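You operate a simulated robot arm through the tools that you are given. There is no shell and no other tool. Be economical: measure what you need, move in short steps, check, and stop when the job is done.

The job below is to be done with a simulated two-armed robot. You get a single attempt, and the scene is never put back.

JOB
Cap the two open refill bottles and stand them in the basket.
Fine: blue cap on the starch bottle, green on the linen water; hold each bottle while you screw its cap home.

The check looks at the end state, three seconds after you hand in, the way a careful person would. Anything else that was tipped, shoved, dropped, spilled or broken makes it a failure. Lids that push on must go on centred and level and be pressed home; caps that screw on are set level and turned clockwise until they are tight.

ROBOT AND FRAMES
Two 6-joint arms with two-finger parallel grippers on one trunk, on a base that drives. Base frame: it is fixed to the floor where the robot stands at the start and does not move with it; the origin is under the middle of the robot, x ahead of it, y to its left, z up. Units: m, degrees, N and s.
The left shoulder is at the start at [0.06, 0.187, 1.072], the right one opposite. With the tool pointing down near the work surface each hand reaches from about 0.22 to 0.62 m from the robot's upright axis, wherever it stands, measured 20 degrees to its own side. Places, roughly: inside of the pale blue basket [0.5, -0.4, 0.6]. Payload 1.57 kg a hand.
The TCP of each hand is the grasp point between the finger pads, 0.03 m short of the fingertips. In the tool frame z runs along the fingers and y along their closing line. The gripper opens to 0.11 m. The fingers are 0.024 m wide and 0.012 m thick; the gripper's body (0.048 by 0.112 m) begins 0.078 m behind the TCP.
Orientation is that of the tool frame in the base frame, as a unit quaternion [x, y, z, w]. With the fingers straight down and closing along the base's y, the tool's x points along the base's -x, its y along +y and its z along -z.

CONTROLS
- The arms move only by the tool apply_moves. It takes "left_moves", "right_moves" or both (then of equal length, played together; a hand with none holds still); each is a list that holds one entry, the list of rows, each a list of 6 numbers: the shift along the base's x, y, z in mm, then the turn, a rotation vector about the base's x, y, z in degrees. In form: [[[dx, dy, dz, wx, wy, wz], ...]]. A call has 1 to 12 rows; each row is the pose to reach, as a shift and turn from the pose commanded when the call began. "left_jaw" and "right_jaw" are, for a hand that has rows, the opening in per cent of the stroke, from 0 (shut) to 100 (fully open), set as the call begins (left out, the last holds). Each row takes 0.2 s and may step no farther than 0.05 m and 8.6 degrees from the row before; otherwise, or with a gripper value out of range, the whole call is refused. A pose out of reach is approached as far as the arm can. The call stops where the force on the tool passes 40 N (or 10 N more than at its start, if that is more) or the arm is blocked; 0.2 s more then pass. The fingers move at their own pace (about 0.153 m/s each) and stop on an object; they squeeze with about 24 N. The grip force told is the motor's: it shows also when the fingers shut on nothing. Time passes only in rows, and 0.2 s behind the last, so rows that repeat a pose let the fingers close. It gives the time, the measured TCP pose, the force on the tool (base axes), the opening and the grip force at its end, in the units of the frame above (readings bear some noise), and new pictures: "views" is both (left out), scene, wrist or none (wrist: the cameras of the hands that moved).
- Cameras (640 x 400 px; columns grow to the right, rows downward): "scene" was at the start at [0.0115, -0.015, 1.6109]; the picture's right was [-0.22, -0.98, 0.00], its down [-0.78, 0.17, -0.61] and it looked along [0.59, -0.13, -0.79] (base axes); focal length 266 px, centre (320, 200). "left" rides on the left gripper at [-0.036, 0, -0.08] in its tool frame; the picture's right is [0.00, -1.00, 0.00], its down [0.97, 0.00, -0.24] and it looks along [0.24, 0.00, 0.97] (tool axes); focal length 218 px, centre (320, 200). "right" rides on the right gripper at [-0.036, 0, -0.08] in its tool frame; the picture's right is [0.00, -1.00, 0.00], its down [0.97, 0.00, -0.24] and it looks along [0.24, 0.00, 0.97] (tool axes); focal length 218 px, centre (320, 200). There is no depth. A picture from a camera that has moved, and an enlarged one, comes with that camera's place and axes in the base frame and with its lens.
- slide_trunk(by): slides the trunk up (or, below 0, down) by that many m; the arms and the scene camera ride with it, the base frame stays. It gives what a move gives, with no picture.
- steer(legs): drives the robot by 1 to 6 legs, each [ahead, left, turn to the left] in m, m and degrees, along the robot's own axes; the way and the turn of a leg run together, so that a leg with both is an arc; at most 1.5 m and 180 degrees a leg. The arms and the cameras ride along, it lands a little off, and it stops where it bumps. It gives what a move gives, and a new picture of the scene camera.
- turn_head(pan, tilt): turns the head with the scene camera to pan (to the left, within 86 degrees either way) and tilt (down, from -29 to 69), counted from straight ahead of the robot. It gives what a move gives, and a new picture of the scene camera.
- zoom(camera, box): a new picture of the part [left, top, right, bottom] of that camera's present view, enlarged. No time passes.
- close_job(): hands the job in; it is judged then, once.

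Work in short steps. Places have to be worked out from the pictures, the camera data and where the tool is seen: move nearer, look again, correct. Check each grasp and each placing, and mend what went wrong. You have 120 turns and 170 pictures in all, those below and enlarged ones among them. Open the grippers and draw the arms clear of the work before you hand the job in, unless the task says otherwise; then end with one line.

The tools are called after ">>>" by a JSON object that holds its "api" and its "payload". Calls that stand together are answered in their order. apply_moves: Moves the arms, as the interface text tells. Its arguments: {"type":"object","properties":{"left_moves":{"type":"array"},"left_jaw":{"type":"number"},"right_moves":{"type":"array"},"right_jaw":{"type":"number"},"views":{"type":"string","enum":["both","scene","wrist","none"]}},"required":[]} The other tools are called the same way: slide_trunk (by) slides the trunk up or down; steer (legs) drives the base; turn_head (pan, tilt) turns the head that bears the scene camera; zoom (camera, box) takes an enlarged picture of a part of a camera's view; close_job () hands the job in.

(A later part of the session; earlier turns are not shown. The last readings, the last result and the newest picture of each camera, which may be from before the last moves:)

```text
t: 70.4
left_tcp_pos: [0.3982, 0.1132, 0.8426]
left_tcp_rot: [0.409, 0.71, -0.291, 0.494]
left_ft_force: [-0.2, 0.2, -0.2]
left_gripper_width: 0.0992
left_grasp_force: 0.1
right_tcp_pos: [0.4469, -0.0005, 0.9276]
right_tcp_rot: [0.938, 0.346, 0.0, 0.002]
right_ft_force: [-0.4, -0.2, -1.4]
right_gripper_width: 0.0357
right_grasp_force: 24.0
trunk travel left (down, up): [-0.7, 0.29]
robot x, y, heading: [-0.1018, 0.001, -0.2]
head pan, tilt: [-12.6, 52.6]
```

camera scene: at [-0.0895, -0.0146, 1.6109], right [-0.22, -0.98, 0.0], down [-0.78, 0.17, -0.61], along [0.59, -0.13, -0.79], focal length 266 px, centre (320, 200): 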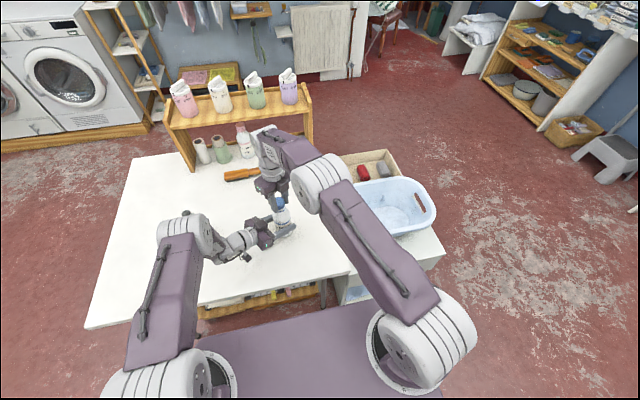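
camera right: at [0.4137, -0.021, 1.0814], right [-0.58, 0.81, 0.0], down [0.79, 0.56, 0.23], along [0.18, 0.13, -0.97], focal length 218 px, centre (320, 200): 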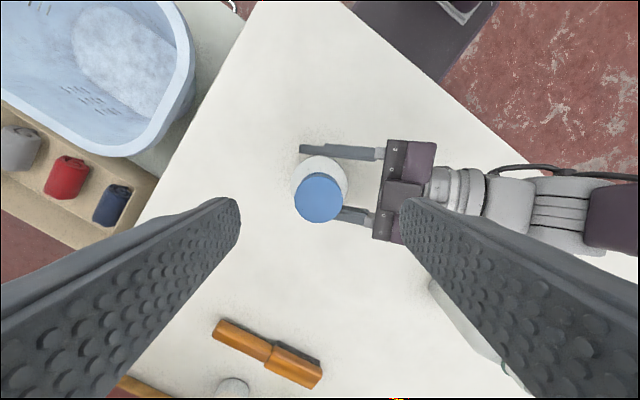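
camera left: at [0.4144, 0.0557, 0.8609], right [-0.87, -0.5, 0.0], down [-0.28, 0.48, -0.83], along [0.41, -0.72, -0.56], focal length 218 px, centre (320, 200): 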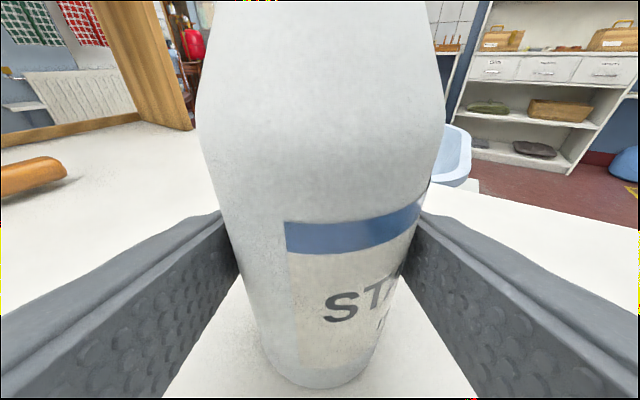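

No contact yet, so I'll lower a little more.

>>> {"api": "apply_moves", "payload": {"right_moves": [[[0, 0, -1, 0, 0, 0], [0, 0, -2, 0, 0, 0], [0, 0, -3, 0, 0, 0], [0, 0, -3, 0, 0, 0]]], "views": "none"}}

>>> {"api": "zoom", "payload": {"camera": "left", "box": [240, 20, 440, 260]}}

```text
t: 71.4
left_tcp_pos: [0.396, 0.1128, 0.8437]
left_tcp_rot: [0.411, 0.709, -0.292, 0.494]
left_ft_force: [-0.3, -0.2, 0.8]
left_gripper_width: 0.0989
left_grasp_force: 0.1
right_tcp_pos: [0.4456, 0.0001, 0.9244]
right_tcp_rot: [0.939, 0.345, 0.0, 0.002]
right_ft_force: [-1.6, -0.3, 8.9]
right_gripper_width: 0.0353
right_grasp_force: 23.9
trunk travel left (down, up): [-0.7, 0.29]
robot x, y, heading: [-0.1032, -0.0014, 0.1]
head pan, tilt: [-12.6, 52.6]
```

```text
1.67 times, centred on (340, 140) of left
camera zoom: at [0.3667, 0.1684, 0.9038], right [-0.87, -0.49, 0.01], down [-0.28, 0.48, -0.83], along [0.41, -0.72, -0.56], focal length 364 px, centre (287, 300)
```

zoom: 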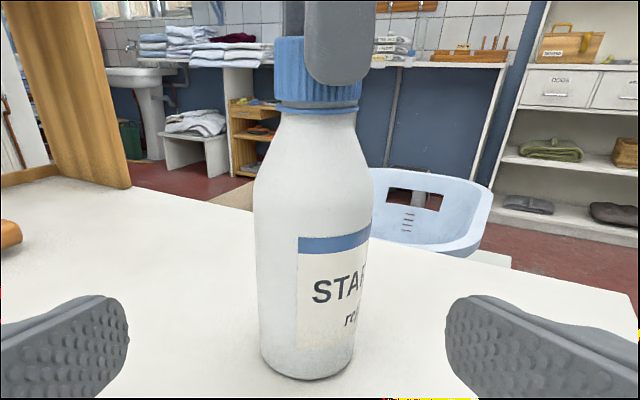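

The bottle stands on the table (9 N). I'll release the cap, rise, rotate the wrist back toward neutral and look.

>>> {"api": "apply_moves", "payload": {"right_moves": [[[0, 0, 1, 0, 0, 0], [0, 0, 1, 0, 0, 0], [0, 0, 1, 0, 0, 0], [0, 0, 40, 0, 0, 0], [0, 0, 80, 0, 0, 0], [0, 0, 80, 0, 0, 8.5], [0, 0, 80, 0, 0, 17], [0, 0, 80, 0, 0, 25.5], [0, 0, 80, 0, 0, 34], [0, 0, 80, 0, 0, 42.5], [0, 0, 80, 0, 0, 51], [0, 0, 80, 0, 0, 51]]], "right_jaw": 90, "views": "wrist"}}

>>> {"api": "zoom", "payload": {"camera": "left", "box": [290, 10, 400, 90]}}

```text
t: 74.0
left_tcp_pos: [0.3991, 0.1133, 0.8427]
left_tcp_rot: [0.409, 0.71, -0.291, 0.494]
left_ft_force: [0.4, 0.1, 0.1]
left_gripper_width: 0.0991
left_grasp_force: 0.0
right_tcp_pos: [0.4457, -0.0009, 1.0054]
right_tcp_rot: [0.698, 0.716, 0.0, 0.001]
right_ft_force: [0.0, -1.1, 0.6]
right_gripper_width: 0.0987
right_grasp_force: 0.1
trunk travel left (down, up): [-0.7, 0.29]
robot x, y, heading: [-0.0978, -0.0013, -0.0]
head pan, tilt: [-12.6, 52.6]
camera right: at [0.4461, -0.0362, 1.0843], right [-1.0, -0.03, 0.0], down [-0.03, 0.97, 0.24], along [0.0, 0.24, -0.97], focal length 218 px, centre (320, 200)
```

right: 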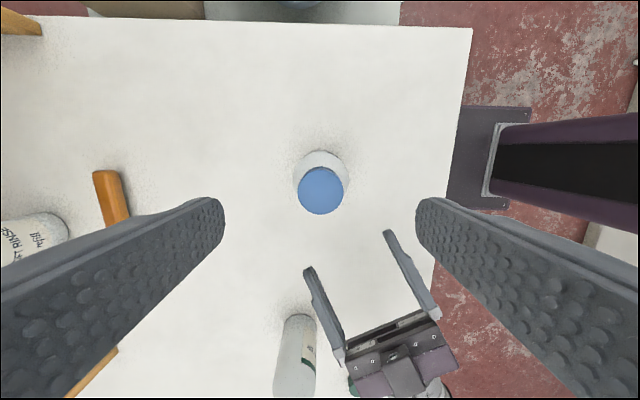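

```text
5.00 times, centred on (345, 50) of left
camera zoom: at [0.3677, 0.1684, 0.9031], right [-0.87, -0.49, 0.01], down [-0.28, 0.48, -0.83], along [0.41, -0.72, -0.56], focal length 1091 px, centre (195, 950)
```

zoom: 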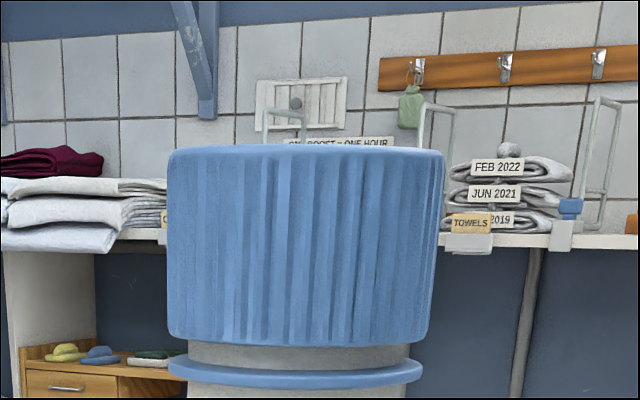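

The cap's top (0.910) sits right over the mouth height (0.907) and is level, so it is fully home. Next I'll descend with the right hand over the bottle's upper body, TCP at z = 0.842.

>>> {"api": "apply_moves", "payload": {"right_moves": [[[0.5, 0, -45, 0, 0, 0], [0.5, 0, -90, 0, 0, 0], [0.5, 0, -130, 0, 0, 0], [0.5, 0, -163, 0, 0, 0], [0.5, 0, -163, 0, 0, 0]]], "views": "none"}}

>>> {"api": "zoom", "payload": {"camera": "left", "box": [200, 0, 480, 260]}}

```text
t: 75.2
left_tcp_pos: [0.3971, 0.114, 0.8424]
left_tcp_rot: [0.409, 0.71, -0.291, 0.495]
left_ft_force: [-0.4, 0.0, 0.0]
left_gripper_width: 0.0989
left_grasp_force: 0.1
right_tcp_pos: [0.4456, -0.0001, 0.8429]
right_tcp_rot: [0.698, 0.716, 0.0, 0.002]
right_ft_force: [-1.1, 0.7, 0.9]
right_gripper_width: 0.0988
right_grasp_force: 0.0
trunk travel left (down, up): [-0.7, 0.29]
robot x, y, heading: [-0.0977, -0.0, -0.1]
head pan, tilt: [-12.6, 52.6]
```

```text
1.54 times, centred on (340, 130) of left
camera zoom: at [0.3675, 0.1684, 0.9033], right [-0.87, -0.49, 0.01], down [-0.28, 0.48, -0.83], along [0.41, -0.72, -0.56], focal length 336 px, centre (289, 308)
```

zoom: 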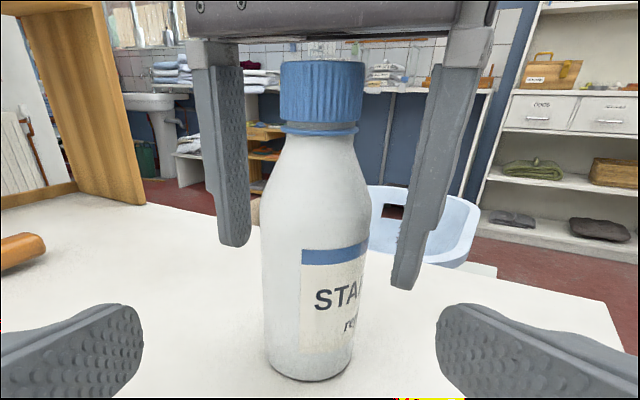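

The clearance is good. I'll go down 4 mm more, close on the body, and lift 30 mm.

>>> {"api": "apply_moves", "payload": {"right_moves": [[[0, 0, -4, 0, 0, 0]]], "views": "none"}}

>>> {"api": "apply_moves", "payload": {"right_moves": [[[0, 0, 0, 0, 0, 0], [0, 0, 0, 0, 0, 0], [0, 0, 0, 0, 0, 0], [0, 0, 0, 0, 0, 0], [0, 0, 20, 0, 0, 0], [0, 0, 50, 0, 0, 0], [0, 0, 80, 0, 0, 0]]], "right_jaw": 0, "views": "scene"}}

>>> {"api": "zoom", "payload": {"camera": "left", "box": [160, 0, 480, 260]}}

```text
t: 75.6
left_tcp_pos: [0.3989, 0.1133, 0.8424]
left_tcp_rot: [0.409, 0.709, -0.291, 0.495]
left_ft_force: [-0.1, 0.1, -0.4]
left_gripper_width: 0.0988
left_grasp_force: 0.0
right_tcp_pos: [0.4462, 0.0001, 0.8382]
right_tcp_rot: [0.698, 0.716, 0.0, 0.001]
right_ft_force: [-1.0, -0.3, -0.1]
right_gripper_width: 0.0991
right_grasp_force: 0.0
trunk travel left (down, up): [-0.7, 0.29]
robot x, y, heading: [-0.1035, -0.0015, 0.1]
head pan, tilt: [-12.6, 52.6]
```

```text
t: 77.2
left_tcp_pos: [0.3966, 0.113, 0.8439]
left_tcp_rot: [0.409, 0.71, -0.29, 0.495]
left_ft_force: [-0.5, 1.0, 0.6]
left_gripper_width: 0.0988
left_grasp_force: 0.1
right_tcp_pos: [0.4469, -0.0001, 0.9187]
right_tcp_rot: [0.699, 0.716, 0.0, 0.002]
right_ft_force: [0.3, 0.0, 0.8]
right_gripper_width: 0.0603
right_grasp_force: 24.1
trunk travel left (down, up): [-0.7, 0.29]
robot x, y, heading: [-0.1012, -0.0002, 0.2]
head pan, tilt: [-12.6, 52.6]
camera scene: at [-0.0903, -0.0149, 1.6109], right [-0.22, -0.98, 0.0], down [-0.78, 0.17, -0.61], along [0.59, -0.13, -0.79], focal length 266 px, centre (320, 200)
```

scene: 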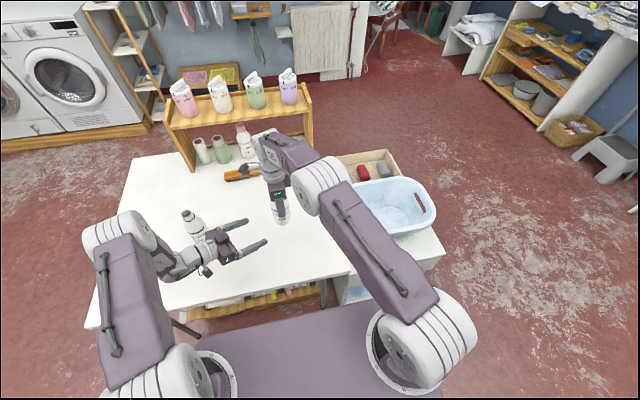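

```text
1.54 times, centred on (320, 130) of left
camera zoom: at [0.3675, 0.1684, 0.9032], right [-0.87, -0.49, 0.01], down [-0.28, 0.48, -0.83], along [0.41, -0.72, -0.56], focal length 336 px, centre (320, 308)
```

zoom: 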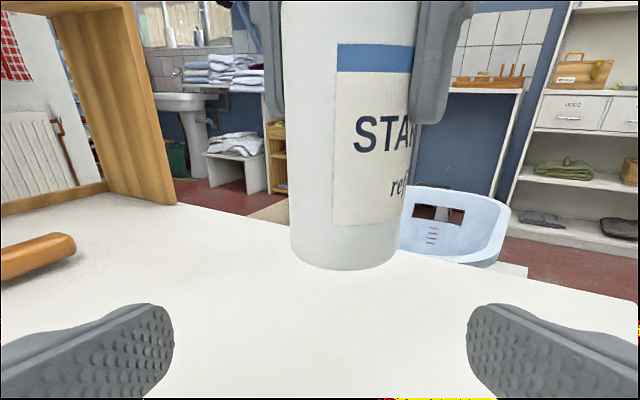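

The starch bottle is held securely. I'll strafe the base right 0.2 m, then 0.08 m forward, so the basket comes within the right arm's reach.

>>> {"api": "steer", "payload": {"legs": [[0, -0.2, 0], [0.08, 0, 0]]}}

>>> {"api": "turn_head", "payload": {"pan": -20, "tilt": 52}}

>>> {"api": "zoom", "payload": {"camera": "right", "box": [0, 0, 640, 400]}}

```text
t: 79.4
left_tcp_pos: [0.4787, -0.0873, 0.8424]
left_tcp_rot: [0.411, 0.708, -0.293, 0.494]
left_ft_force: [0.5, -0.4, -0.5]
left_gripper_width: 0.099
left_grasp_force: 0.2
right_tcp_pos: [0.5269, -0.2019, 0.9182]
right_tcp_rot: [0.699, 0.715, 0.0, 0.002]
right_ft_force: [-0.6, -0.6, 0.1]
right_gripper_width: 0.0602
right_grasp_force: 24.5
trunk travel left (down, up): [-0.7, 0.29]
robot x, y, heading: [-0.0227, -0.2002, -0.3]
head pan, tilt: [-12.6, 52.6]
camera scene: at [-0.0091, -0.216, 1.6109], right [-0.22, -0.98, 0.0], down [-0.78, 0.17, -0.61], along [0.59, -0.13, -0.79], focal length 266 px, centre (320, 200)
```

scene: 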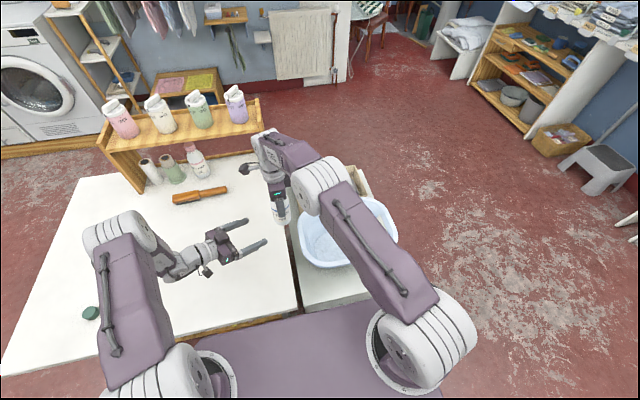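

```text
t: 80.1
left_tcp_pos: [0.4793, -0.0867, 0.8421]
left_tcp_rot: [0.41, 0.709, -0.292, 0.494]
left_ft_force: [0.6, 0.7, 0.4]
left_gripper_width: 0.0992
left_grasp_force: 0.1
right_tcp_pos: [0.5291, -0.2014, 0.9176]
right_tcp_rot: [0.699, 0.715, 0.0, 0.001]
right_ft_force: [-0.2, 0.1, -1.1]
right_gripper_width: 0.0605
right_grasp_force: 23.4
trunk travel left (down, up): [-0.7, 0.29]
robot x, y, heading: [-0.0209, -0.2016, -0.1]
head pan, tilt: [-20.0, 52.0]
camera scene: at [-0.0102, -0.2244, 1.6117], right [-0.34, -0.94, 0.0], down [-0.74, 0.27, -0.61], along [0.58, -0.21, -0.79], focal length 266 px, centre (320, 200)
```

scene: 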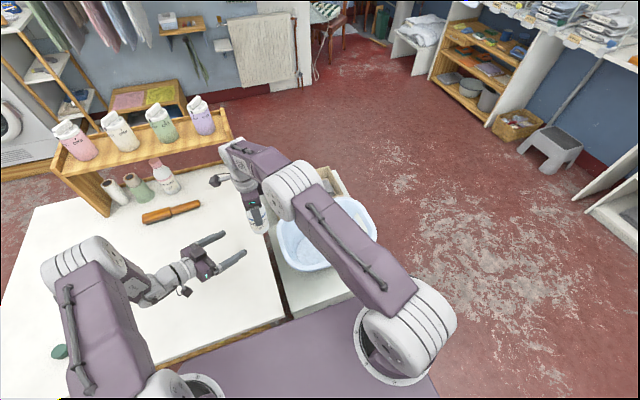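

```text
1.00 times, centred on (320, 200) of right
camera zoom: at [0.5282, -0.2372, 0.9979], right [-1.0, -0.02, 0.0], down [-0.02, 0.97, 0.24], along [-0.01, 0.24, -0.97], focal length 218 px, centre (320, 200)
```

zoom: 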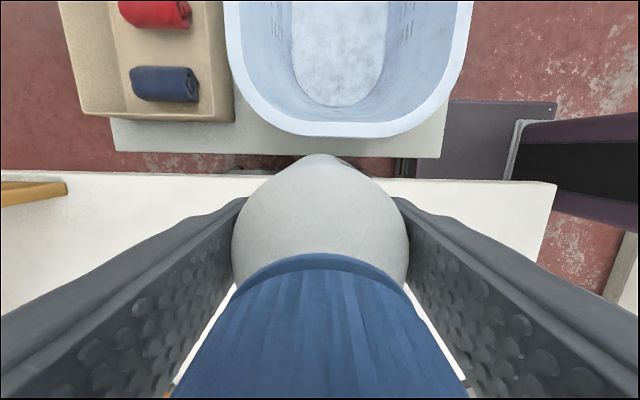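

The basket interior spans roughly x 0.42–0.59, y -0.31 to -0.55, with its rim near z≈0.775 and floor near 0.6. I'll carry the bottle over it to (0.505, -0.45).

>>> {"api": "apply_moves", "payload": {"right_moves": [[[0, 0, 17, 0, 0, 0], [-4, -42, 17, 0, 0, 0], [-8, -84, 17, 0, 0, 0], [-12, -126, 17, 0, 0, 0], [-16, -168, 17, 0, 0, 0], [-20, -210, 17, 0, 0, 0], [-23, -248, 17, 0, 0, 0], [-23, -248, 17, 0, 0, 0]]]}}

```text
t: 81.9
left_tcp_pos: [0.4786, -0.087, 0.8429]
left_tcp_rot: [0.41, 0.709, -0.292, 0.494]
left_ft_force: [0.4, 0.2, 0.5]
left_gripper_width: 0.099
left_grasp_force: 0.0
right_tcp_pos: [0.5062, -0.4491, 0.9387]
right_tcp_rot: [0.699, 0.715, -0.001, 0.002]
right_ft_force: [0.2, -0.8, -0.9]
right_gripper_width: 0.0603
right_grasp_force: 23.8
trunk travel left (down, up): [-0.7, 0.29]
robot x, y, heading: [-0.0191, -0.2025, 0.0]
head pan, tilt: [-20.0, 52.0]
camera scene: at [-0.0115, -0.2238, 1.6117], right [-0.34, -0.94, 0.0], down [-0.74, 0.27, -0.62], along [0.58, -0.21, -0.79], focal length 266 px, centre (320, 200)
camera right: at [0.5057, -0.4849, 1.0181], right [-1.0, -0.02, 0.0], down [-0.02, 0.97, 0.24], along [0.0, 0.24, -0.97], focal length 218 px, centre (320, 200)
```

scene: 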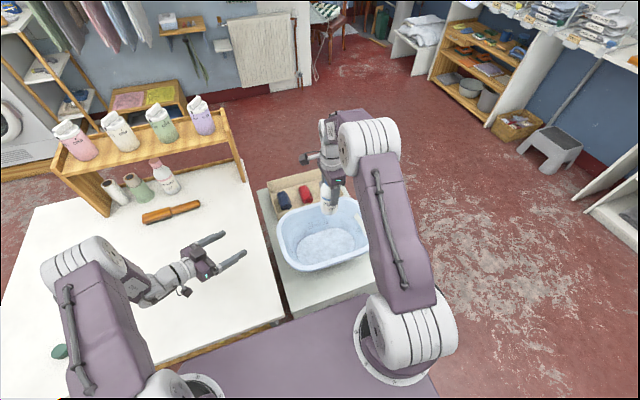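
right: 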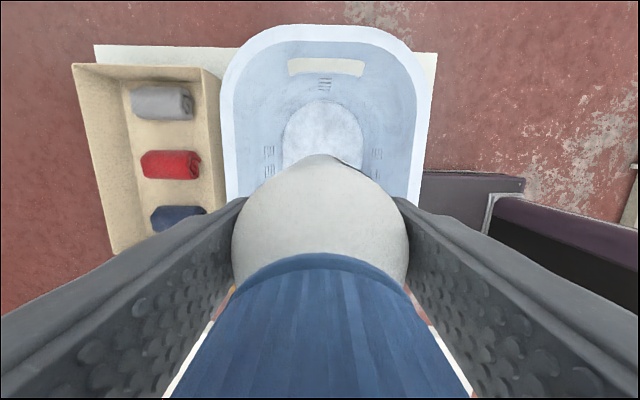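

The bottle is over the interior, with x centred and y = -0.45 inside the floor area. I'll lower it 205 mm into the basket.

>>> {"api": "apply_moves", "payload": {"right_moves": [[[-2, 0, -40, 0, 0, 0], [-2, 0, -80, 0, 0, 0], [-2, 0, -120, 0, 0, 0], [-2, 0, -160, 0, 0, 0], [-2, 0, -190, 0, 0, 0], [-2, 0, -205, 0, 0, 0], [-2, 0, -205, 0, 0, 0]]]}}

```text
t: 83.5
left_tcp_pos: [0.4785, -0.0865, 0.8428]
left_tcp_rot: [0.411, 0.709, -0.293, 0.493]
left_ft_force: [-0.1, -0.6, 1.0]
left_gripper_width: 0.099
left_grasp_force: 0.0
right_tcp_pos: [0.5029, -0.4492, 0.7305]
right_tcp_rot: [0.699, 0.715, -0.001, 0.001]
right_ft_force: [0.2, 0.0, -1.1]
right_gripper_width: 0.0606
right_grasp_force: 24.2
trunk travel left (down, up): [-0.7, 0.29]
robot x, y, heading: [-0.0202, -0.1995, -0.2]
head pan, tilt: [-20.0, 52.0]
camera scene: at [-0.0116, -0.2246, 1.6117], right [-0.34, -0.94, 0.0], down [-0.74, 0.27, -0.62], along [0.58, -0.21, -0.79], focal length 266 px, centre (320, 200)
camera right: at [0.503, -0.4857, 0.8105], right [-1.0, -0.02, 0.0], down [-0.02, 0.97, 0.24], along [0.0, 0.24, -0.97], focal length 218 px, centre (320, 200)
```

scene: 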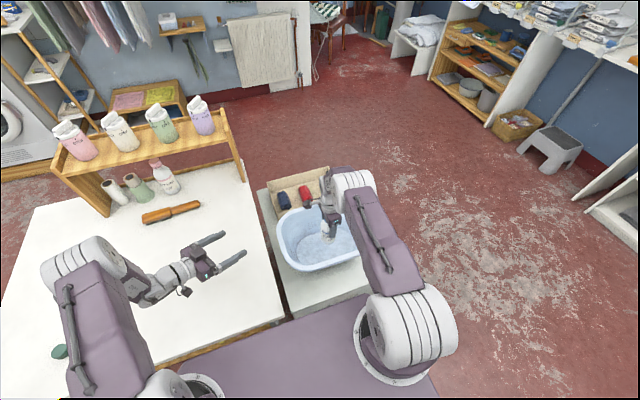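
right: 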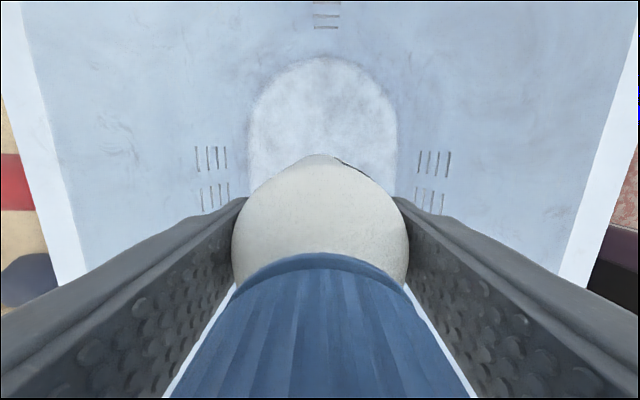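

The bottle base is about 30 mm above the floor. I'll lower the rest in small rows.

>>> {"api": "apply_moves", "payload": {"right_moves": [[[0, 0, -5, 0, 0, 0], [0, 0, -10, 0, 0, 0], [0, 0, -15, 0, 0, 0], [0, 0, -20, 0, 0, 0], [0, 0, -24, 0, 0, 0], [0, 0, -24, 0, 0, 0]]], "views": "none"}}

>>> {"api": "apply_moves", "payload": {"right_moves": [[[0, 0, -2, 0, 0, 0], [0, 0, -4, 0, 0, 0], [0, 0, -6, 0, 0, 0], [0, 0, -6, 0, 0, 0]]], "views": "none"}}

```text
t: 84.9
left_tcp_pos: [0.4788, -0.0869, 0.8436]
left_tcp_rot: [0.41, 0.709, -0.292, 0.494]
left_ft_force: [0.2, -0.1, -0.3]
left_gripper_width: 0.0991
left_grasp_force: 0.0
right_tcp_pos: [0.5021, -0.4498, 0.7072]
right_tcp_rot: [0.699, 0.715, 0.001, 0.001]
right_ft_force: [-0.5, 0.5, -1.0]
right_gripper_width: 0.0602
right_grasp_force: 24.1
trunk travel left (down, up): [-0.7, 0.29]
robot x, y, heading: [-0.0188, -0.203, -0.2]
head pan, tilt: [-20.0, 52.0]
```

```text
t: 85.9
left_tcp_pos: [0.477, -0.0877, 0.8419]
left_tcp_rot: [0.41, 0.709, -0.292, 0.494]
left_ft_force: [0.4, -0.5, 0.0]
left_gripper_width: 0.0989
left_grasp_force: 0.1
right_tcp_pos: [0.5029, -0.4487, 0.7007]
right_tcp_rot: [0.699, 0.715, 0.0, 0.002]
right_ft_force: [0.5, 0.3, -1.1]
right_gripper_width: 0.0603
right_grasp_force: 24.1
trunk travel left (down, up): [-0.7, 0.29]
robot x, y, heading: [-0.0197, -0.2018, -0.2]
head pan, tilt: [-20.0, 52.0]
```

No contact yet, so I'll continue down in 2 mm rows.

>>> {"api": "apply_moves", "payload": {"right_moves": [[[0, 0, -2, 0, 0, 0], [0, 0, -4, 0, 0, 0], [0, 0, -6, 0, 0, 0], [0, 0, -6, 0, 0, 0]]], "views": "none"}}

```text
t: 86.9
left_tcp_pos: [0.4784, -0.0875, 0.8427]
left_tcp_rot: [0.41, 0.709, -0.292, 0.494]
left_ft_force: [0.3, -0.5, 0.4]
left_gripper_width: 0.099
left_grasp_force: 0.0
right_tcp_pos: [0.5023, -0.4487, 0.6963]
right_tcp_rot: [0.699, 0.715, 0.001, 0.002]
right_ft_force: [-0.3, 0.9, -1.1]
right_gripper_width: 0.06
right_grasp_force: 23.9
trunk travel left (down, up): [-0.7, 0.29]
robot x, y, heading: [-0.0197, -0.2017, -0.0]
head pan, tilt: [-20.0, 52.0]
```

Still in the air, so I'll go down again.

>>> {"api": "apply_moves", "payload": {"right_moves": [[[0, 0, -2, 0, 0, 0], [0, 0, -4, 0, 0, 0], [0, 0, -6, 0, 0, 0], [0, 0, -6, 0, 0, 0]]], "views": "none"}}

>>> {"api": "zoom", "payload": {"camera": "scene", "box": [260, 160, 400, 280]}}

```text
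t: 87.9
left_tcp_pos: [0.4783, -0.0875, 0.8432]
left_tcp_rot: [0.41, 0.709, -0.292, 0.494]
left_ft_force: [0.3, 0.9, 0.3]
left_gripper_width: 0.0992
left_grasp_force: 0.1
right_tcp_pos: [0.5028, -0.4504, 0.6889]
right_tcp_rot: [0.699, 0.715, 0.0, 0.002]
right_ft_force: [0.2, -0.7, -0.3]
right_gripper_width: 0.0602
right_grasp_force: 23.9
trunk travel left (down, up): [-0.7, 0.29]
robot x, y, heading: [-0.019, -0.2006, -0.2]
head pan, tilt: [-20.0, 52.0]
```

```text
3.33 times, centred on (330, 220) of scene
camera zoom: at [-0.0115, -0.2247, 1.6117], right [-0.34, -0.94, 0.0], down [-0.74, 0.27, -0.62], along [0.58, -0.21, -0.79], focal length 887 px, centre (287, 133)
```

zoom: 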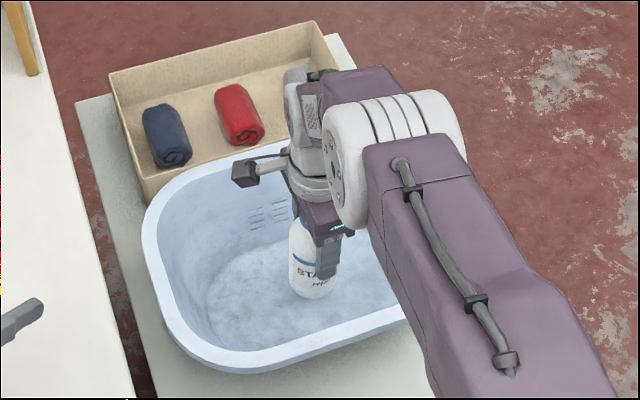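

The bottle looks close to the floor and the arm is clear of the rim. I'll go down a bit more.

>>> {"api": "apply_moves", "payload": {"right_moves": [[[0, 0, -2, 0, 0, 0], [0, 0, -4, 0, 0, 0], [0, 0, -6, 0, 0, 0], [0, 0, -6, 0, 0, 0]]], "views": "none"}}

```text
t: 88.9
left_tcp_pos: [0.478, -0.0879, 0.8424]
left_tcp_rot: [0.41, 0.709, -0.292, 0.494]
left_ft_force: [-0.1, -0.1, -0.3]
left_gripper_width: 0.0989
left_grasp_force: 0.1
right_tcp_pos: [0.5031, -0.4497, 0.6818]
right_tcp_rot: [0.699, 0.715, 0.0, 0.002]
right_ft_force: [0.0, 0.2, -0.6]
right_gripper_width: 0.0607
right_grasp_force: 23.9
trunk travel left (down, up): [-0.7, 0.29]
robot x, y, heading: [-0.0187, -0.1985, -0.1]
head pan, tilt: [-20.0, 52.0]
```

No contact yet. I'll lower further.

>>> {"api": "apply_moves", "payload": {"right_moves": [[[0, 0, -2, 0, 0, 0], [0, 0, -4, 0, 0, 0], [0, 0, -6, 0, 0, 0], [0, 0, -8, 0, 0, 0], [0, 0, -8, 0, 0, 0]]], "views": "wrist"}}

```text
t: 90.1
left_tcp_pos: [0.4781, -0.0862, 0.843]
left_tcp_rot: [0.41, 0.71, -0.291, 0.494]
left_ft_force: [0.6, 0.5, 0.0]
left_gripper_width: 0.099
left_grasp_force: 0.1
right_tcp_pos: [0.5025, -0.4511, 0.6745]
right_tcp_rot: [0.699, 0.715, 0.0, 0.001]
right_ft_force: [0.1, -0.2, -1.1]
right_gripper_width: 0.0605
right_grasp_force: 24.0
trunk travel left (down, up): [-0.7, 0.29]
robot x, y, heading: [-0.0201, -0.2038, 0.0]
head pan, tilt: [-20.0, 52.0]
camera right: at [0.5027, -0.4857, 0.7546], right [-1.0, -0.02, 0.0], down [-0.02, 0.97, 0.24], along [0.0, 0.24, -0.97], focal length 218 px, centre (320, 200)
```

right: 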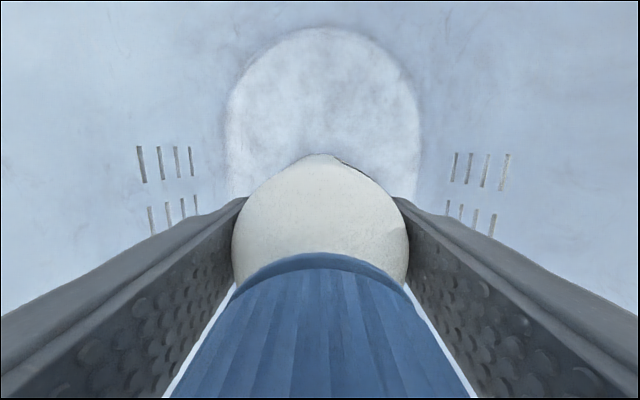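

Triangulating the floor patch puts the floor near z≈0.565, about 12 mm below the bottle. I'll lower it in fine rows.

>>> {"api": "apply_moves", "payload": {"right_moves": [[[0, 0, -3, 0, 0, 0], [0, 0, -6, 0, 0, 0], [0, 0, -8, 0, 0, 0], [0, 0, -10, 0, 0, 0], [0, 0, -10, 0, 0, 0]]], "views": "none"}}

```text
t: 91.3
left_tcp_pos: [0.4784, -0.088, 0.8442]
left_tcp_rot: [0.409, 0.71, -0.291, 0.494]
left_ft_force: [-0.6, -0.1, -0.1]
left_gripper_width: 0.0992
left_grasp_force: 0.0
right_tcp_pos: [0.5022, -0.4495, 0.6645]
right_tcp_rot: [0.698, 0.716, 0.001, 0.001]
right_ft_force: [0.3, 0.3, -1.0]
right_gripper_width: 0.0603
right_grasp_force: 23.7
trunk travel left (down, up): [-0.7, 0.29]
robot x, y, heading: [-0.0211, -0.2006, -0.2]
head pan, tilt: [-20.0, 52.0]
```

Still free. I'll continue in 1.5 mm rows.

>>> {"api": "apply_moves", "payload": {"right_moves": [[[0, 0, -1.5, 0, 0, 0], [0, 0, -3, 0, 0, 0], [0, 0, -4.5, 0, 0, 0], [0, 0, -4.5, 0, 0, 0]]], "views": "none"}}

```text
t: 92.3
left_tcp_pos: [0.4767, -0.086, 0.8443]
left_tcp_rot: [0.411, 0.708, -0.292, 0.494]
left_ft_force: [0.0, 0.6, -0.2]
left_gripper_width: 0.0991
left_grasp_force: 0.1
right_tcp_pos: [0.5033, -0.4488, 0.6608]
right_tcp_rot: [0.699, 0.715, 0.0, 0.003]
right_ft_force: [-1.6, -2.5, 20.5]
right_gripper_width: 0.0603
right_grasp_force: 24.1
trunk travel left (down, up): [-0.7, 0.29]
robot x, y, heading: [-0.0214, -0.2015, -0.2]
head pan, tilt: [-20.0, 52.0]
```

Contact, with the floor at about 0.5625. I'll ease up 1.5 mm, open to 75 % and withdraw straight up.

>>> {"api": "apply_moves", "payload": {"right_moves": [[[0, 0, 1.5, 0, 0, 0]]], "views": "none"}}

>>> {"api": "apply_moves", "payload": {"right_moves": [[[0, 0, 0, 0, 0, 0], [0, 0, 0, 0, 0, 0], [0, 0, 20, 0, 0, 0], [0, 0, 60, 0, 0, 0], [0, 0, 110, 0, 0, 0], [0, 0, 160, 0, 0, 0], [0, 0, 210, 0, 0, 0], [0, 0, 260, 0, 0, 0], [0, 0, 260, 0, 0, 0]]], "right_jaw": 75}}

```text
t: 92.7
left_tcp_pos: [0.4775, -0.0866, 0.8436]
left_tcp_rot: [0.41, 0.708, -0.292, 0.495]
left_ft_force: [-1.0, 0.2, 0.3]
left_gripper_width: 0.0988
left_grasp_force: 0.0
right_tcp_pos: [0.5028, -0.4488, 0.6627]
right_tcp_rot: [0.699, 0.715, 0.002, 0.003]
right_ft_force: [-0.1, -3.6, 13.3]
right_gripper_width: 0.0602
right_grasp_force: 24.5
trunk travel left (down, up): [-0.7, 0.29]
robot x, y, heading: [-0.018, -0.1996, -0.2]
head pan, tilt: [-20.0, 52.0]
```

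```text
t: 94.7
left_tcp_pos: [0.4791, -0.0858, 0.8426]
left_tcp_rot: [0.409, 0.709, -0.291, 0.494]
left_ft_force: [0.7, 0.6, -1.1]
left_gripper_width: 0.0987
left_grasp_force: 0.0
right_tcp_pos: [0.5043, -0.4492, 0.9195]
right_tcp_rot: [0.699, 0.715, 0.0, 0.001]
right_ft_force: [0.8, -0.2, -1.0]
right_gripper_width: 0.0828
right_grasp_force: 0.0
trunk travel left (down, up): [-0.7, 0.29]
robot x, y, heading: [-0.0185, -0.2003, -0.2]
head pan, tilt: [-20.0, 52.0]
camera scene: at [-0.0109, -0.225, 1.6117], right [-0.34, -0.94, 0.0], down [-0.74, 0.27, -0.62], along [0.58, -0.21, -0.79], focal length 266 px, centre (320, 200)
camera right: at [0.5043, -0.4849, 0.9996], right [-1.0, -0.02, 0.0], down [-0.02, 0.97, 0.24], along [0.0, 0.24, -0.97], focal length 218 px, centre (320, 200)
```

scene: 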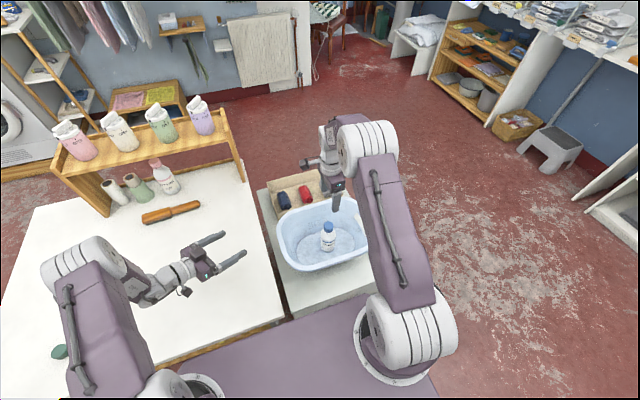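
right: 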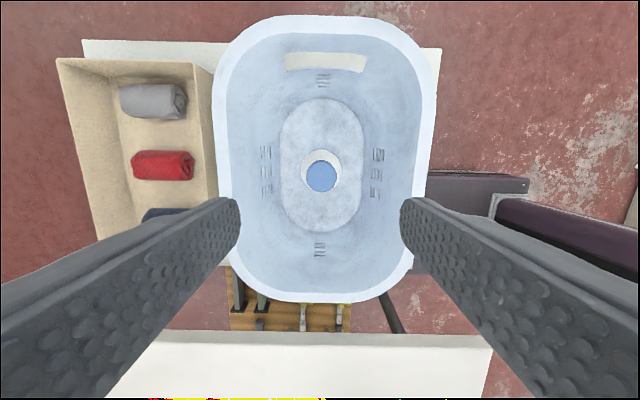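

The starch bottle stands upright in the basket with its cap on. Before driving back, I'll raise both arms, returning the left hand to tool-down and high so nothing sweeps the linen bottle.

>>> {"api": "apply_moves", "payload": {"left_moves": [[[0, 0, 40, 0, 0, 0], [-5, 15, 70, 3.32, 5.75, 4.74], [-9, 30, 90, 6.64, 11.49, 9.47], [-13, 45, 110, 9.95, 17.24, 14.21], [-17, 60, 130, 13.27, 22.98, 18.95], [-22, 75, 150, 16.59, 28.73, 23.68], [-26, 90, 170, 19.91, 34.47, 28.42], [-30, 105, 190, 23.23, 40.22, 33.15], [-35, 120, 205, 26.55, 45.96, 37.89], [-40, 135, 215, 29.86, 51.71, 42.63], [-44, 150, 227, 33.18, 57.45, 47.36], [-48, 162, 227, 36.5, 63.2, 52.1]]], "right_moves": [[[0, 0, 20, 0, 0, 0], [0, 0, 40, 0, 0, 0], [0, 0, 60, 0, 0, 0], [0, 0, 80, 0, 0, 0], [0, 0, 100, 0, 0, 0], [0, 0, 120, 0, 0, 0], [0, 0, 140, 0, 0, 0], [0, 20, 150, 0, 0, 0], [0, 40, 150, 0, 0, 0], [0, 60, 150, 0, 0, 0], [0, 80, 150, 0, 0, 0], [0, 80, 150, 0, 0, 0]]], "views": "scene"}}

```text
t: 97.3
left_tcp_pos: [0.4315, 0.0748, 1.071]
left_tcp_rot: [-0.003, 1.0, -0.003, -0.001]
left_ft_force: [-0.2, -0.2, 0.7]
left_gripper_width: 0.0991
left_grasp_force: 0.1
right_tcp_pos: [0.5043, -0.3688, 1.0705]
right_tcp_rot: [0.699, 0.715, 0.0, 0.002]
right_ft_force: [1.0, -0.3, 0.1]
right_gripper_width: 0.0825
right_grasp_force: 0.0
trunk travel left (down, up): [-0.7, 0.29]
robot x, y, heading: [-0.0203, -0.1991, -0.2]
head pan, tilt: [-20.0, 52.0]
camera scene: at [-0.0106, -0.2251, 1.6117], right [-0.34, -0.94, 0.0], down [-0.74, 0.27, -0.61], along [0.58, -0.21, -0.79], focal length 266 px, centre (320, 200)
```

scene: 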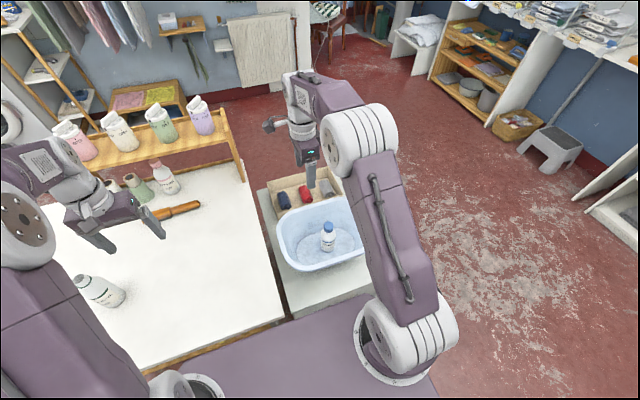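

The linen bottle still stands. I'll back off 0.06 m and strafe 0.49 m left to mirror the earlier arrangement, looking forward again.

>>> {"api": "steer", "payload": {"legs": [[-0.06, 0, 0], [0, 0.49, 0]]}}

>>> {"api": "turn_head", "payload": {"pan": 0, "tilt": 55}}

>>> {"api": "zoom", "payload": {"camera": "left", "box": [0, 0, 640, 400]}}

```text
t: 100.8
left_tcp_pos: [0.3739, 0.5575, 1.0714]
left_tcp_rot: [-0.001, 1.0, -0.004, 0.0]
left_ft_force: [0.0, -0.1, -0.2]
left_gripper_width: 0.0991
left_grasp_force: 0.2
right_tcp_pos: [0.4446, 0.1133, 1.0712]
right_tcp_rot: [0.7, 0.714, 0.0, 0.001]
right_ft_force: [-0.2, 0.2, -0.2]
right_gripper_width: 0.0827
right_grasp_force: 0.1
trunk travel left (down, up): [-0.7, 0.29]
robot x, y, heading: [-0.0763, 0.2824, -0.4]
head pan, tilt: [-20.0, 52.0]
camera scene: at [-0.0704, 0.2596, 1.6117], right [-0.35, -0.94, 0.0], down [-0.74, 0.27, -0.62], along [0.58, -0.21, -0.79], focal length 266 px, centre (320, 200)
```

scene: 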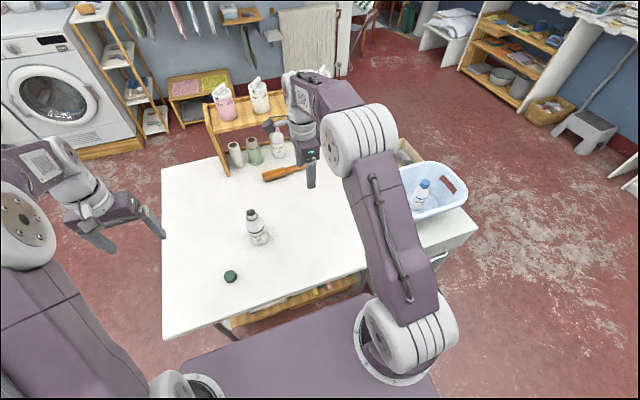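

```text
t: 101.6
left_tcp_pos: [0.3728, 0.5574, 1.0706]
left_tcp_rot: [-0.001, 1.0, -0.004, 0.001]
left_ft_force: [0.1, 1.5, 0.4]
left_gripper_width: 0.099
left_grasp_force: 0.0
right_tcp_pos: [0.444, 0.1136, 1.0713]
right_tcp_rot: [0.7, 0.715, 0.0, 0.002]
right_ft_force: [0.7, 0.7, -0.1]
right_gripper_width: 0.0826
right_grasp_force: 0.1
trunk travel left (down, up): [-0.7, 0.29]
robot x, y, heading: [-0.0791, 0.2819, -0.3]
head pan, tilt: [0.0, 55.0]
camera scene: at [-0.0686, 0.2859, 1.6079], right [-0.01, -1.0, 0.0], down [-0.82, 0.0, -0.57], along [0.57, 0.0, -0.82], focal length 266 px, centre (320, 200)
```

scene: 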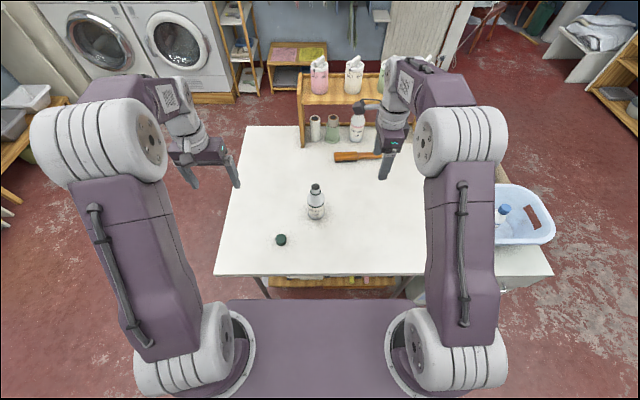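

```text
1.00 times, centred on (320, 200) of left
camera zoom: at [0.4101, 0.5586, 1.1492], right [0.0, -1.0, 0.01], down [-0.97, 0.0, 0.24], along [-0.24, -0.01, -0.97], focal length 218 px, centre (320, 200)
```

zoom: 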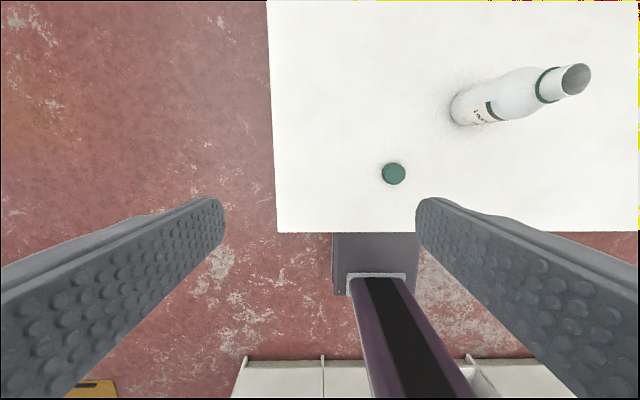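

The green cap reads at about (0.362, 0.421). I'll bring the left hand over it while winding the wrist counter-clockwise, ready for screwing.

>>> {"api": "apply_moves", "payload": {"left_moves": [[[-1, -20, -20, 0.4, 0, 0], [-3, -45, -40, 0.4, 0, 8.5], [-5, -70, -60, 0.4, 0, 17], [-7, -95, -80, 0.4, 0, 25.5], [-9, -115, -100, 0.4, 0, 34], [-11, -136, -120, 0.4, 0, 42.5], [-11, -136, -140, 0.4, 0, 51], [-11, -136, -160, 0.4, 0, 59.5], [-11, -136, -170, 0.4, 0, 68], [-11, -136, -180, 0.4, 0, 76.5], [-11, -136, -190, 0.4, 0, 85], [-11, -136, -190, 0.4, 0, 90]]], "left_jaw": 70, "views": "wrist"}}

```text
t: 104.2
left_tcp_pos: [0.3613, 0.423, 0.8818]
left_tcp_rot: [0.708, -0.706, 0.001, -0.004]
left_ft_force: [0.3, -0.7, -0.9]
left_gripper_width: 0.077
left_grasp_force: 0.1
right_tcp_pos: [0.444, 0.1142, 1.0716]
right_tcp_rot: [0.701, 0.714, 0.0, 0.001]
right_ft_force: [0.4, -0.2, 0.0]
right_gripper_width: 0.0822
right_grasp_force: 0.0
trunk travel left (down, up): [-0.7, 0.29]
robot x, y, heading: [-0.0801, 0.2876, -0.4]
head pan, tilt: [0.0, 55.0]
camera left: at [0.3616, 0.4573, 0.9598], right [1.0, 0.0, 0.01], down [0.0, -0.97, 0.24], along [0.01, -0.24, -0.97], focal length 218 px, centre (320, 200)
```

left: 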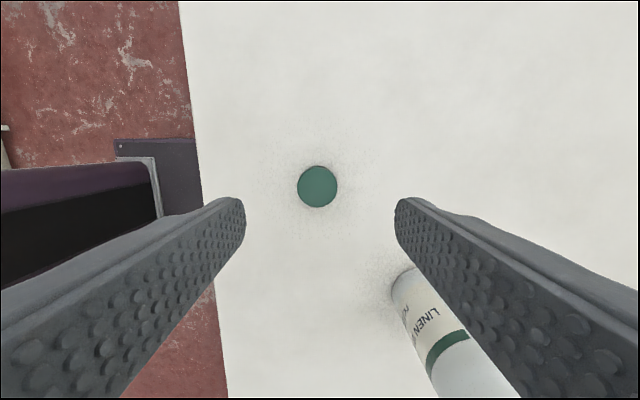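

The cap is at (0.361, 0.420). I'll wind 50° more, level the tool and descend to grasp height.

>>> {"api": "apply_moves", "payload": {"left_moves": [[[0, -1, 0, -0.2, 0.4, 8.4], [0, -1, -10, -0.2, 0.4, 16.8], [0, -1, -20, -0.2, 0.4, 25.2], [0, -1, -30, -0.2, 0.4, 33.6], [0, -1, -40, -0.2, 0.4, 42], [0, -1, -60, -0.2, 0.4, 50], [0, -1, -60, -0.2, 0.4, 50]]], "views": "wrist"}}

```text
t: 105.8
left_tcp_pos: [0.3615, 0.4213, 0.8186]
left_tcp_rot: [0.94, -0.34, -0.002, 0.001]
left_ft_force: [0.7, 0.7, 0.6]
left_gripper_width: 0.0769
left_grasp_force: 0.0
right_tcp_pos: [0.4437, 0.114, 1.0725]
right_tcp_rot: [0.701, 0.713, 0.001, 0.001]
right_ft_force: [-0.3, -0.3, 0.1]
right_gripper_width: 0.0826
right_grasp_force: 0.0
trunk travel left (down, up): [-0.7, 0.29]
robot x, y, heading: [-0.074, 0.2842, -0.1]
head pan, tilt: [0.0, 55.0]
camera left: at [0.3352, 0.4437, 0.8987], right [0.64, 0.77, 0.0], down [0.75, -0.62, 0.24], along [0.18, -0.15, -0.97], focal length 218 px, centre (320, 200)
```

left: 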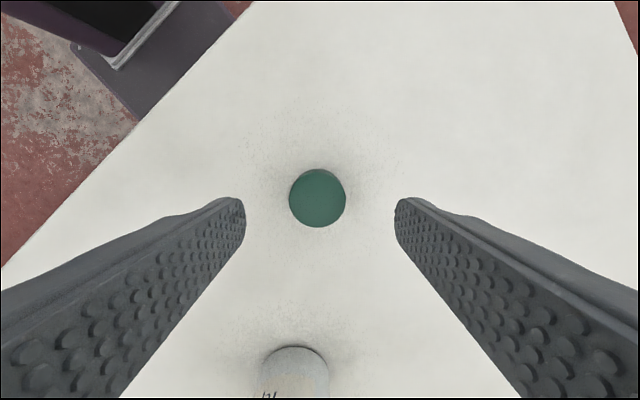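

The cap is centred within about 2 mm. I'll descend, close and lift.

>>> {"api": "apply_moves", "payload": {"left_moves": [[[-2, 0, -20, 0, 0, 0], [-2, 0, -40, 0, 0, 0], [-2, 0, -49, 0, 0, 0], [-2, 0, -49, 0, 0, 0]]], "views": "none"}}

>>> {"api": "apply_moves", "payload": {"left_moves": [[[0, 0, 0, 0, 0, 0], [0, 0, 0, 0, 0, 0], [0, 0, 0, 0, 0, 0], [0, 0, 30, 0, 0, 0], [0, 0, 80, 0, 0, 0], [0, 0, 130, 0, 0, 0], [0, 0, 180, 0, 0, 0], [0, 0, 230, 0, 0, 0], [0, 0, 230, 0, 0, 0]]], "left_jaw": 0, "views": "wrist"}}

```text
t: 106.8
left_tcp_pos: [0.3585, 0.4196, 0.7702]
left_tcp_rot: [0.94, -0.341, -0.002, 0.0]
left_ft_force: [0.7, 0.1, 0.2]
left_gripper_width: 0.0768
left_grasp_force: 0.1
right_tcp_pos: [0.4446, 0.1135, 1.0719]
right_tcp_rot: [0.7, 0.714, 0.0, -0.001]
right_ft_force: [0.4, 1.1, 1.0]
right_gripper_width: 0.0826
right_grasp_force: 0.0
trunk travel left (down, up): [-0.7, 0.29]
robot x, y, heading: [-0.0773, 0.2819, -0.3]
head pan, tilt: [0.0, 55.0]
```

```text
t: 108.8
left_tcp_pos: [0.3605, 0.4211, 0.9989]
left_tcp_rot: [0.94, -0.341, -0.003, 0.001]
left_ft_force: [-0.2, 0.3, 0.3]
left_gripper_width: 0.0352
left_grasp_force: 24.2
right_tcp_pos: [0.4449, 0.1138, 1.0715]
right_tcp_rot: [0.7, 0.714, 0.0, 0.0]
right_ft_force: [1.0, 0.3, -0.5]
right_gripper_width: 0.0824
right_grasp_force: 0.2
trunk travel left (down, up): [-0.7, 0.29]
robot x, y, heading: [-0.0794, 0.2839, -0.1]
head pan, tilt: [0.0, 55.0]
camera left: at [0.3345, 0.4449, 1.0789], right [0.64, 0.77, 0.0], down [0.75, -0.62, 0.24], along [0.18, -0.15, -0.97], focal length 218 px, centre (320, 200)
```

left: 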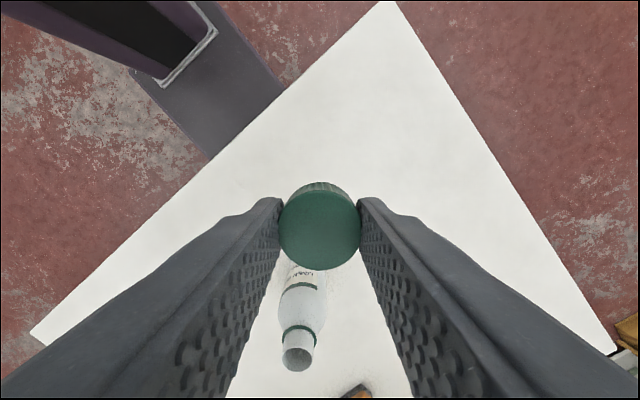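

The green cap is held. I'll unwind the right wrist to neutral first.

>>> {"api": "apply_moves", "payload": {"right_moves": [[[0, 0, 0, 0, 0, 8.1], [0, 0, 0, 0, 0, 16.2], [0, 0, 0, 0, 0, 24.3], [0, 0, 0, 0, 0, 32.4], [0, 0, 0, 0, 0, 40.5], [0, 0, 0, 0, 0, 48.6], [0, 0, 0, 0, 0, 56.7], [0, 0, 0, 0, 0, 64.8], [0, 0, 0, 0, 0, 72.9], [0, 0, 0, 0, 0, 81], [0, 0, 0, 0, 0, 88.9], [0, 0, 0, 0, 0, 88.9]]], "right_jaw": 85, "views": "none"}}

>>> {"api": "apply_moves", "payload": {"right_moves": [[[-5, 0, -10, 3.32, -5.75, 4.74], [-10, 1, -20, 6.64, -11.49, 9.47], [-15, 1, -30, 9.95, -17.24, 14.21], [-20, 2, -40, 13.27, -22.98, 18.95], [-25, 2, -50, 16.59, -28.73, 23.68], [-30, 3, -60, 19.91, -34.47, 28.42], [-35, 3, -70, 23.23, -40.22, 33.15], [-40, 4, -80, 26.55, -45.96, 37.89], [-45, 5, -90, 29.86, -51.71, 42.63], [-50, 6, -100, 33.18, -57.45, 47.36], [-54, 6, -111, 36.5, -63.2, 52.1], [-54, 6, -111, 36.5, -63.2, 52.1]]]}}

```text
t: 111.4
left_tcp_pos: [0.3592, 0.4228, 0.9999]
left_tcp_rot: [0.94, -0.342, -0.002, -0.001]
left_ft_force: [0.3, 0.3, 0.1]
left_gripper_width: 0.0355
left_grasp_force: 24.4
right_tcp_pos: [0.4449, 0.1132, 1.0718]
right_tcp_rot: [0.0, 1.0, 0.001, 0.001]
right_ft_force: [-0.2, 0.1, 0.0]
right_gripper_width: 0.0937
right_grasp_force: 0.1
trunk travel left (down, up): [-0.7, 0.29]
robot x, y, heading: [-0.0818, 0.2839, -0.3]
head pan, tilt: [0.0, 55.0]
```

```text
t: 114.0
left_tcp_pos: [0.3616, 0.423, 0.9994]
left_tcp_rot: [0.94, -0.342, -0.002, 0.0]
left_ft_force: [-0.1, -0.3, -1.0]
left_gripper_width: 0.0353
left_grasp_force: 23.9
right_tcp_pos: [0.3883, 0.121, 0.9609]
right_tcp_rot: [-0.41, 0.707, 0.288, 0.498]
right_ft_force: [0.0, -0.2, 0.4]
right_gripper_width: 0.0935
right_grasp_force: 0.1
trunk travel left (down, up): [-0.7, 0.29]
robot x, y, heading: [-0.0827, 0.2842, -0.3]
head pan, tilt: [0.0, 55.0]
camera scene: at [-0.0692, 0.2865, 1.6079], right [0.0, -1.0, 0.0], down [-0.82, 0.0, -0.57], along [0.57, 0.0, -0.82], focal length 266 px, centre (320, 200)
camera right: at [0.3567, 0.0658, 1.0214], right [0.87, -0.5, 0.0], down [-0.27, -0.48, -0.83], along [0.41, 0.72, -0.55], focal length 218 px, centre (320, 200)
```

scene: 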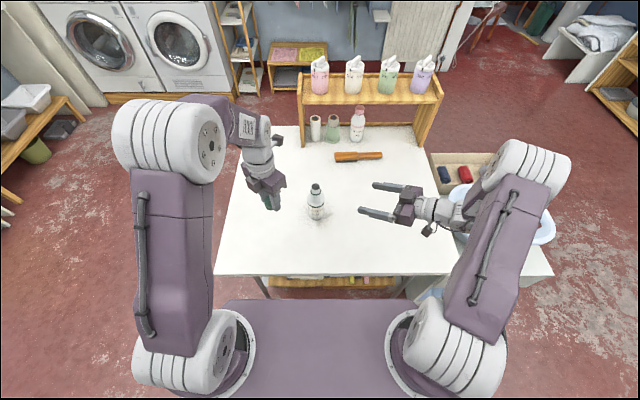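
right: 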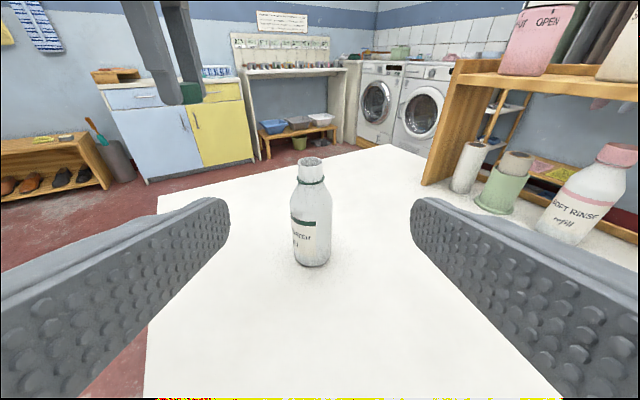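

The linen bottle is at about (0.474, 0.298) with its mouth near z≈0.91. I'll move the right hand to the staging point, 0.12 m short along its approach line.

>>> {"api": "apply_moves", "payload": {"right_moves": [[[7, 20, -30, 0, 0, 0], [15, 40, -60, 0, 0, 0], [22, 60, -90, 0, 0, 0], [29.5, 80, -120, 0, 0, 0], [29.5, 80, -120, 0, 0, 0]]], "views": "wrist"}}

```text
t: 115.2
left_tcp_pos: [0.3601, 0.4216, 0.9997]
left_tcp_rot: [0.94, -0.341, -0.002, 0.0]
left_ft_force: [0.5, -0.2, -0.1]
left_gripper_width: 0.0352
left_grasp_force: 24.1
right_tcp_pos: [0.4283, 0.1967, 0.8374]
right_tcp_rot: [-0.41, 0.708, 0.29, 0.496]
right_ft_force: [-0.3, 0.9, 0.2]
right_gripper_width: 0.0934
right_grasp_force: 0.2
right hand out of reach, approached as far as the arm can: row 2, 3, 4, 5
trunk travel left (down, up): [-0.7, 0.29]
robot x, y, heading: [-0.0785, 0.2838, -0.2]
head pan, tilt: [0.0, 55.0]
camera right: at [0.3971, 0.1412, 0.8983], right [0.87, -0.49, 0.0], down [-0.28, -0.48, -0.83], along [0.41, 0.72, -0.56], focal length 218 px, centre (320, 200)
```

right: 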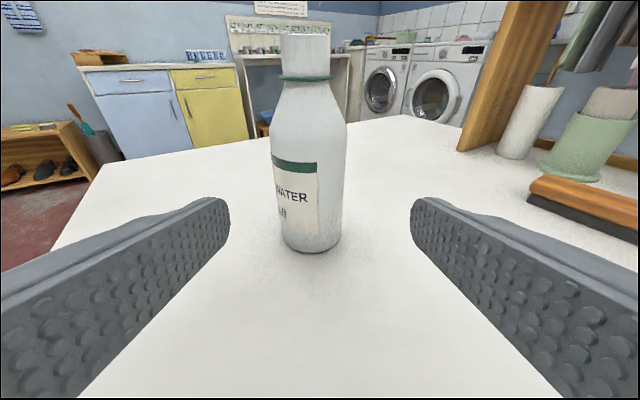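

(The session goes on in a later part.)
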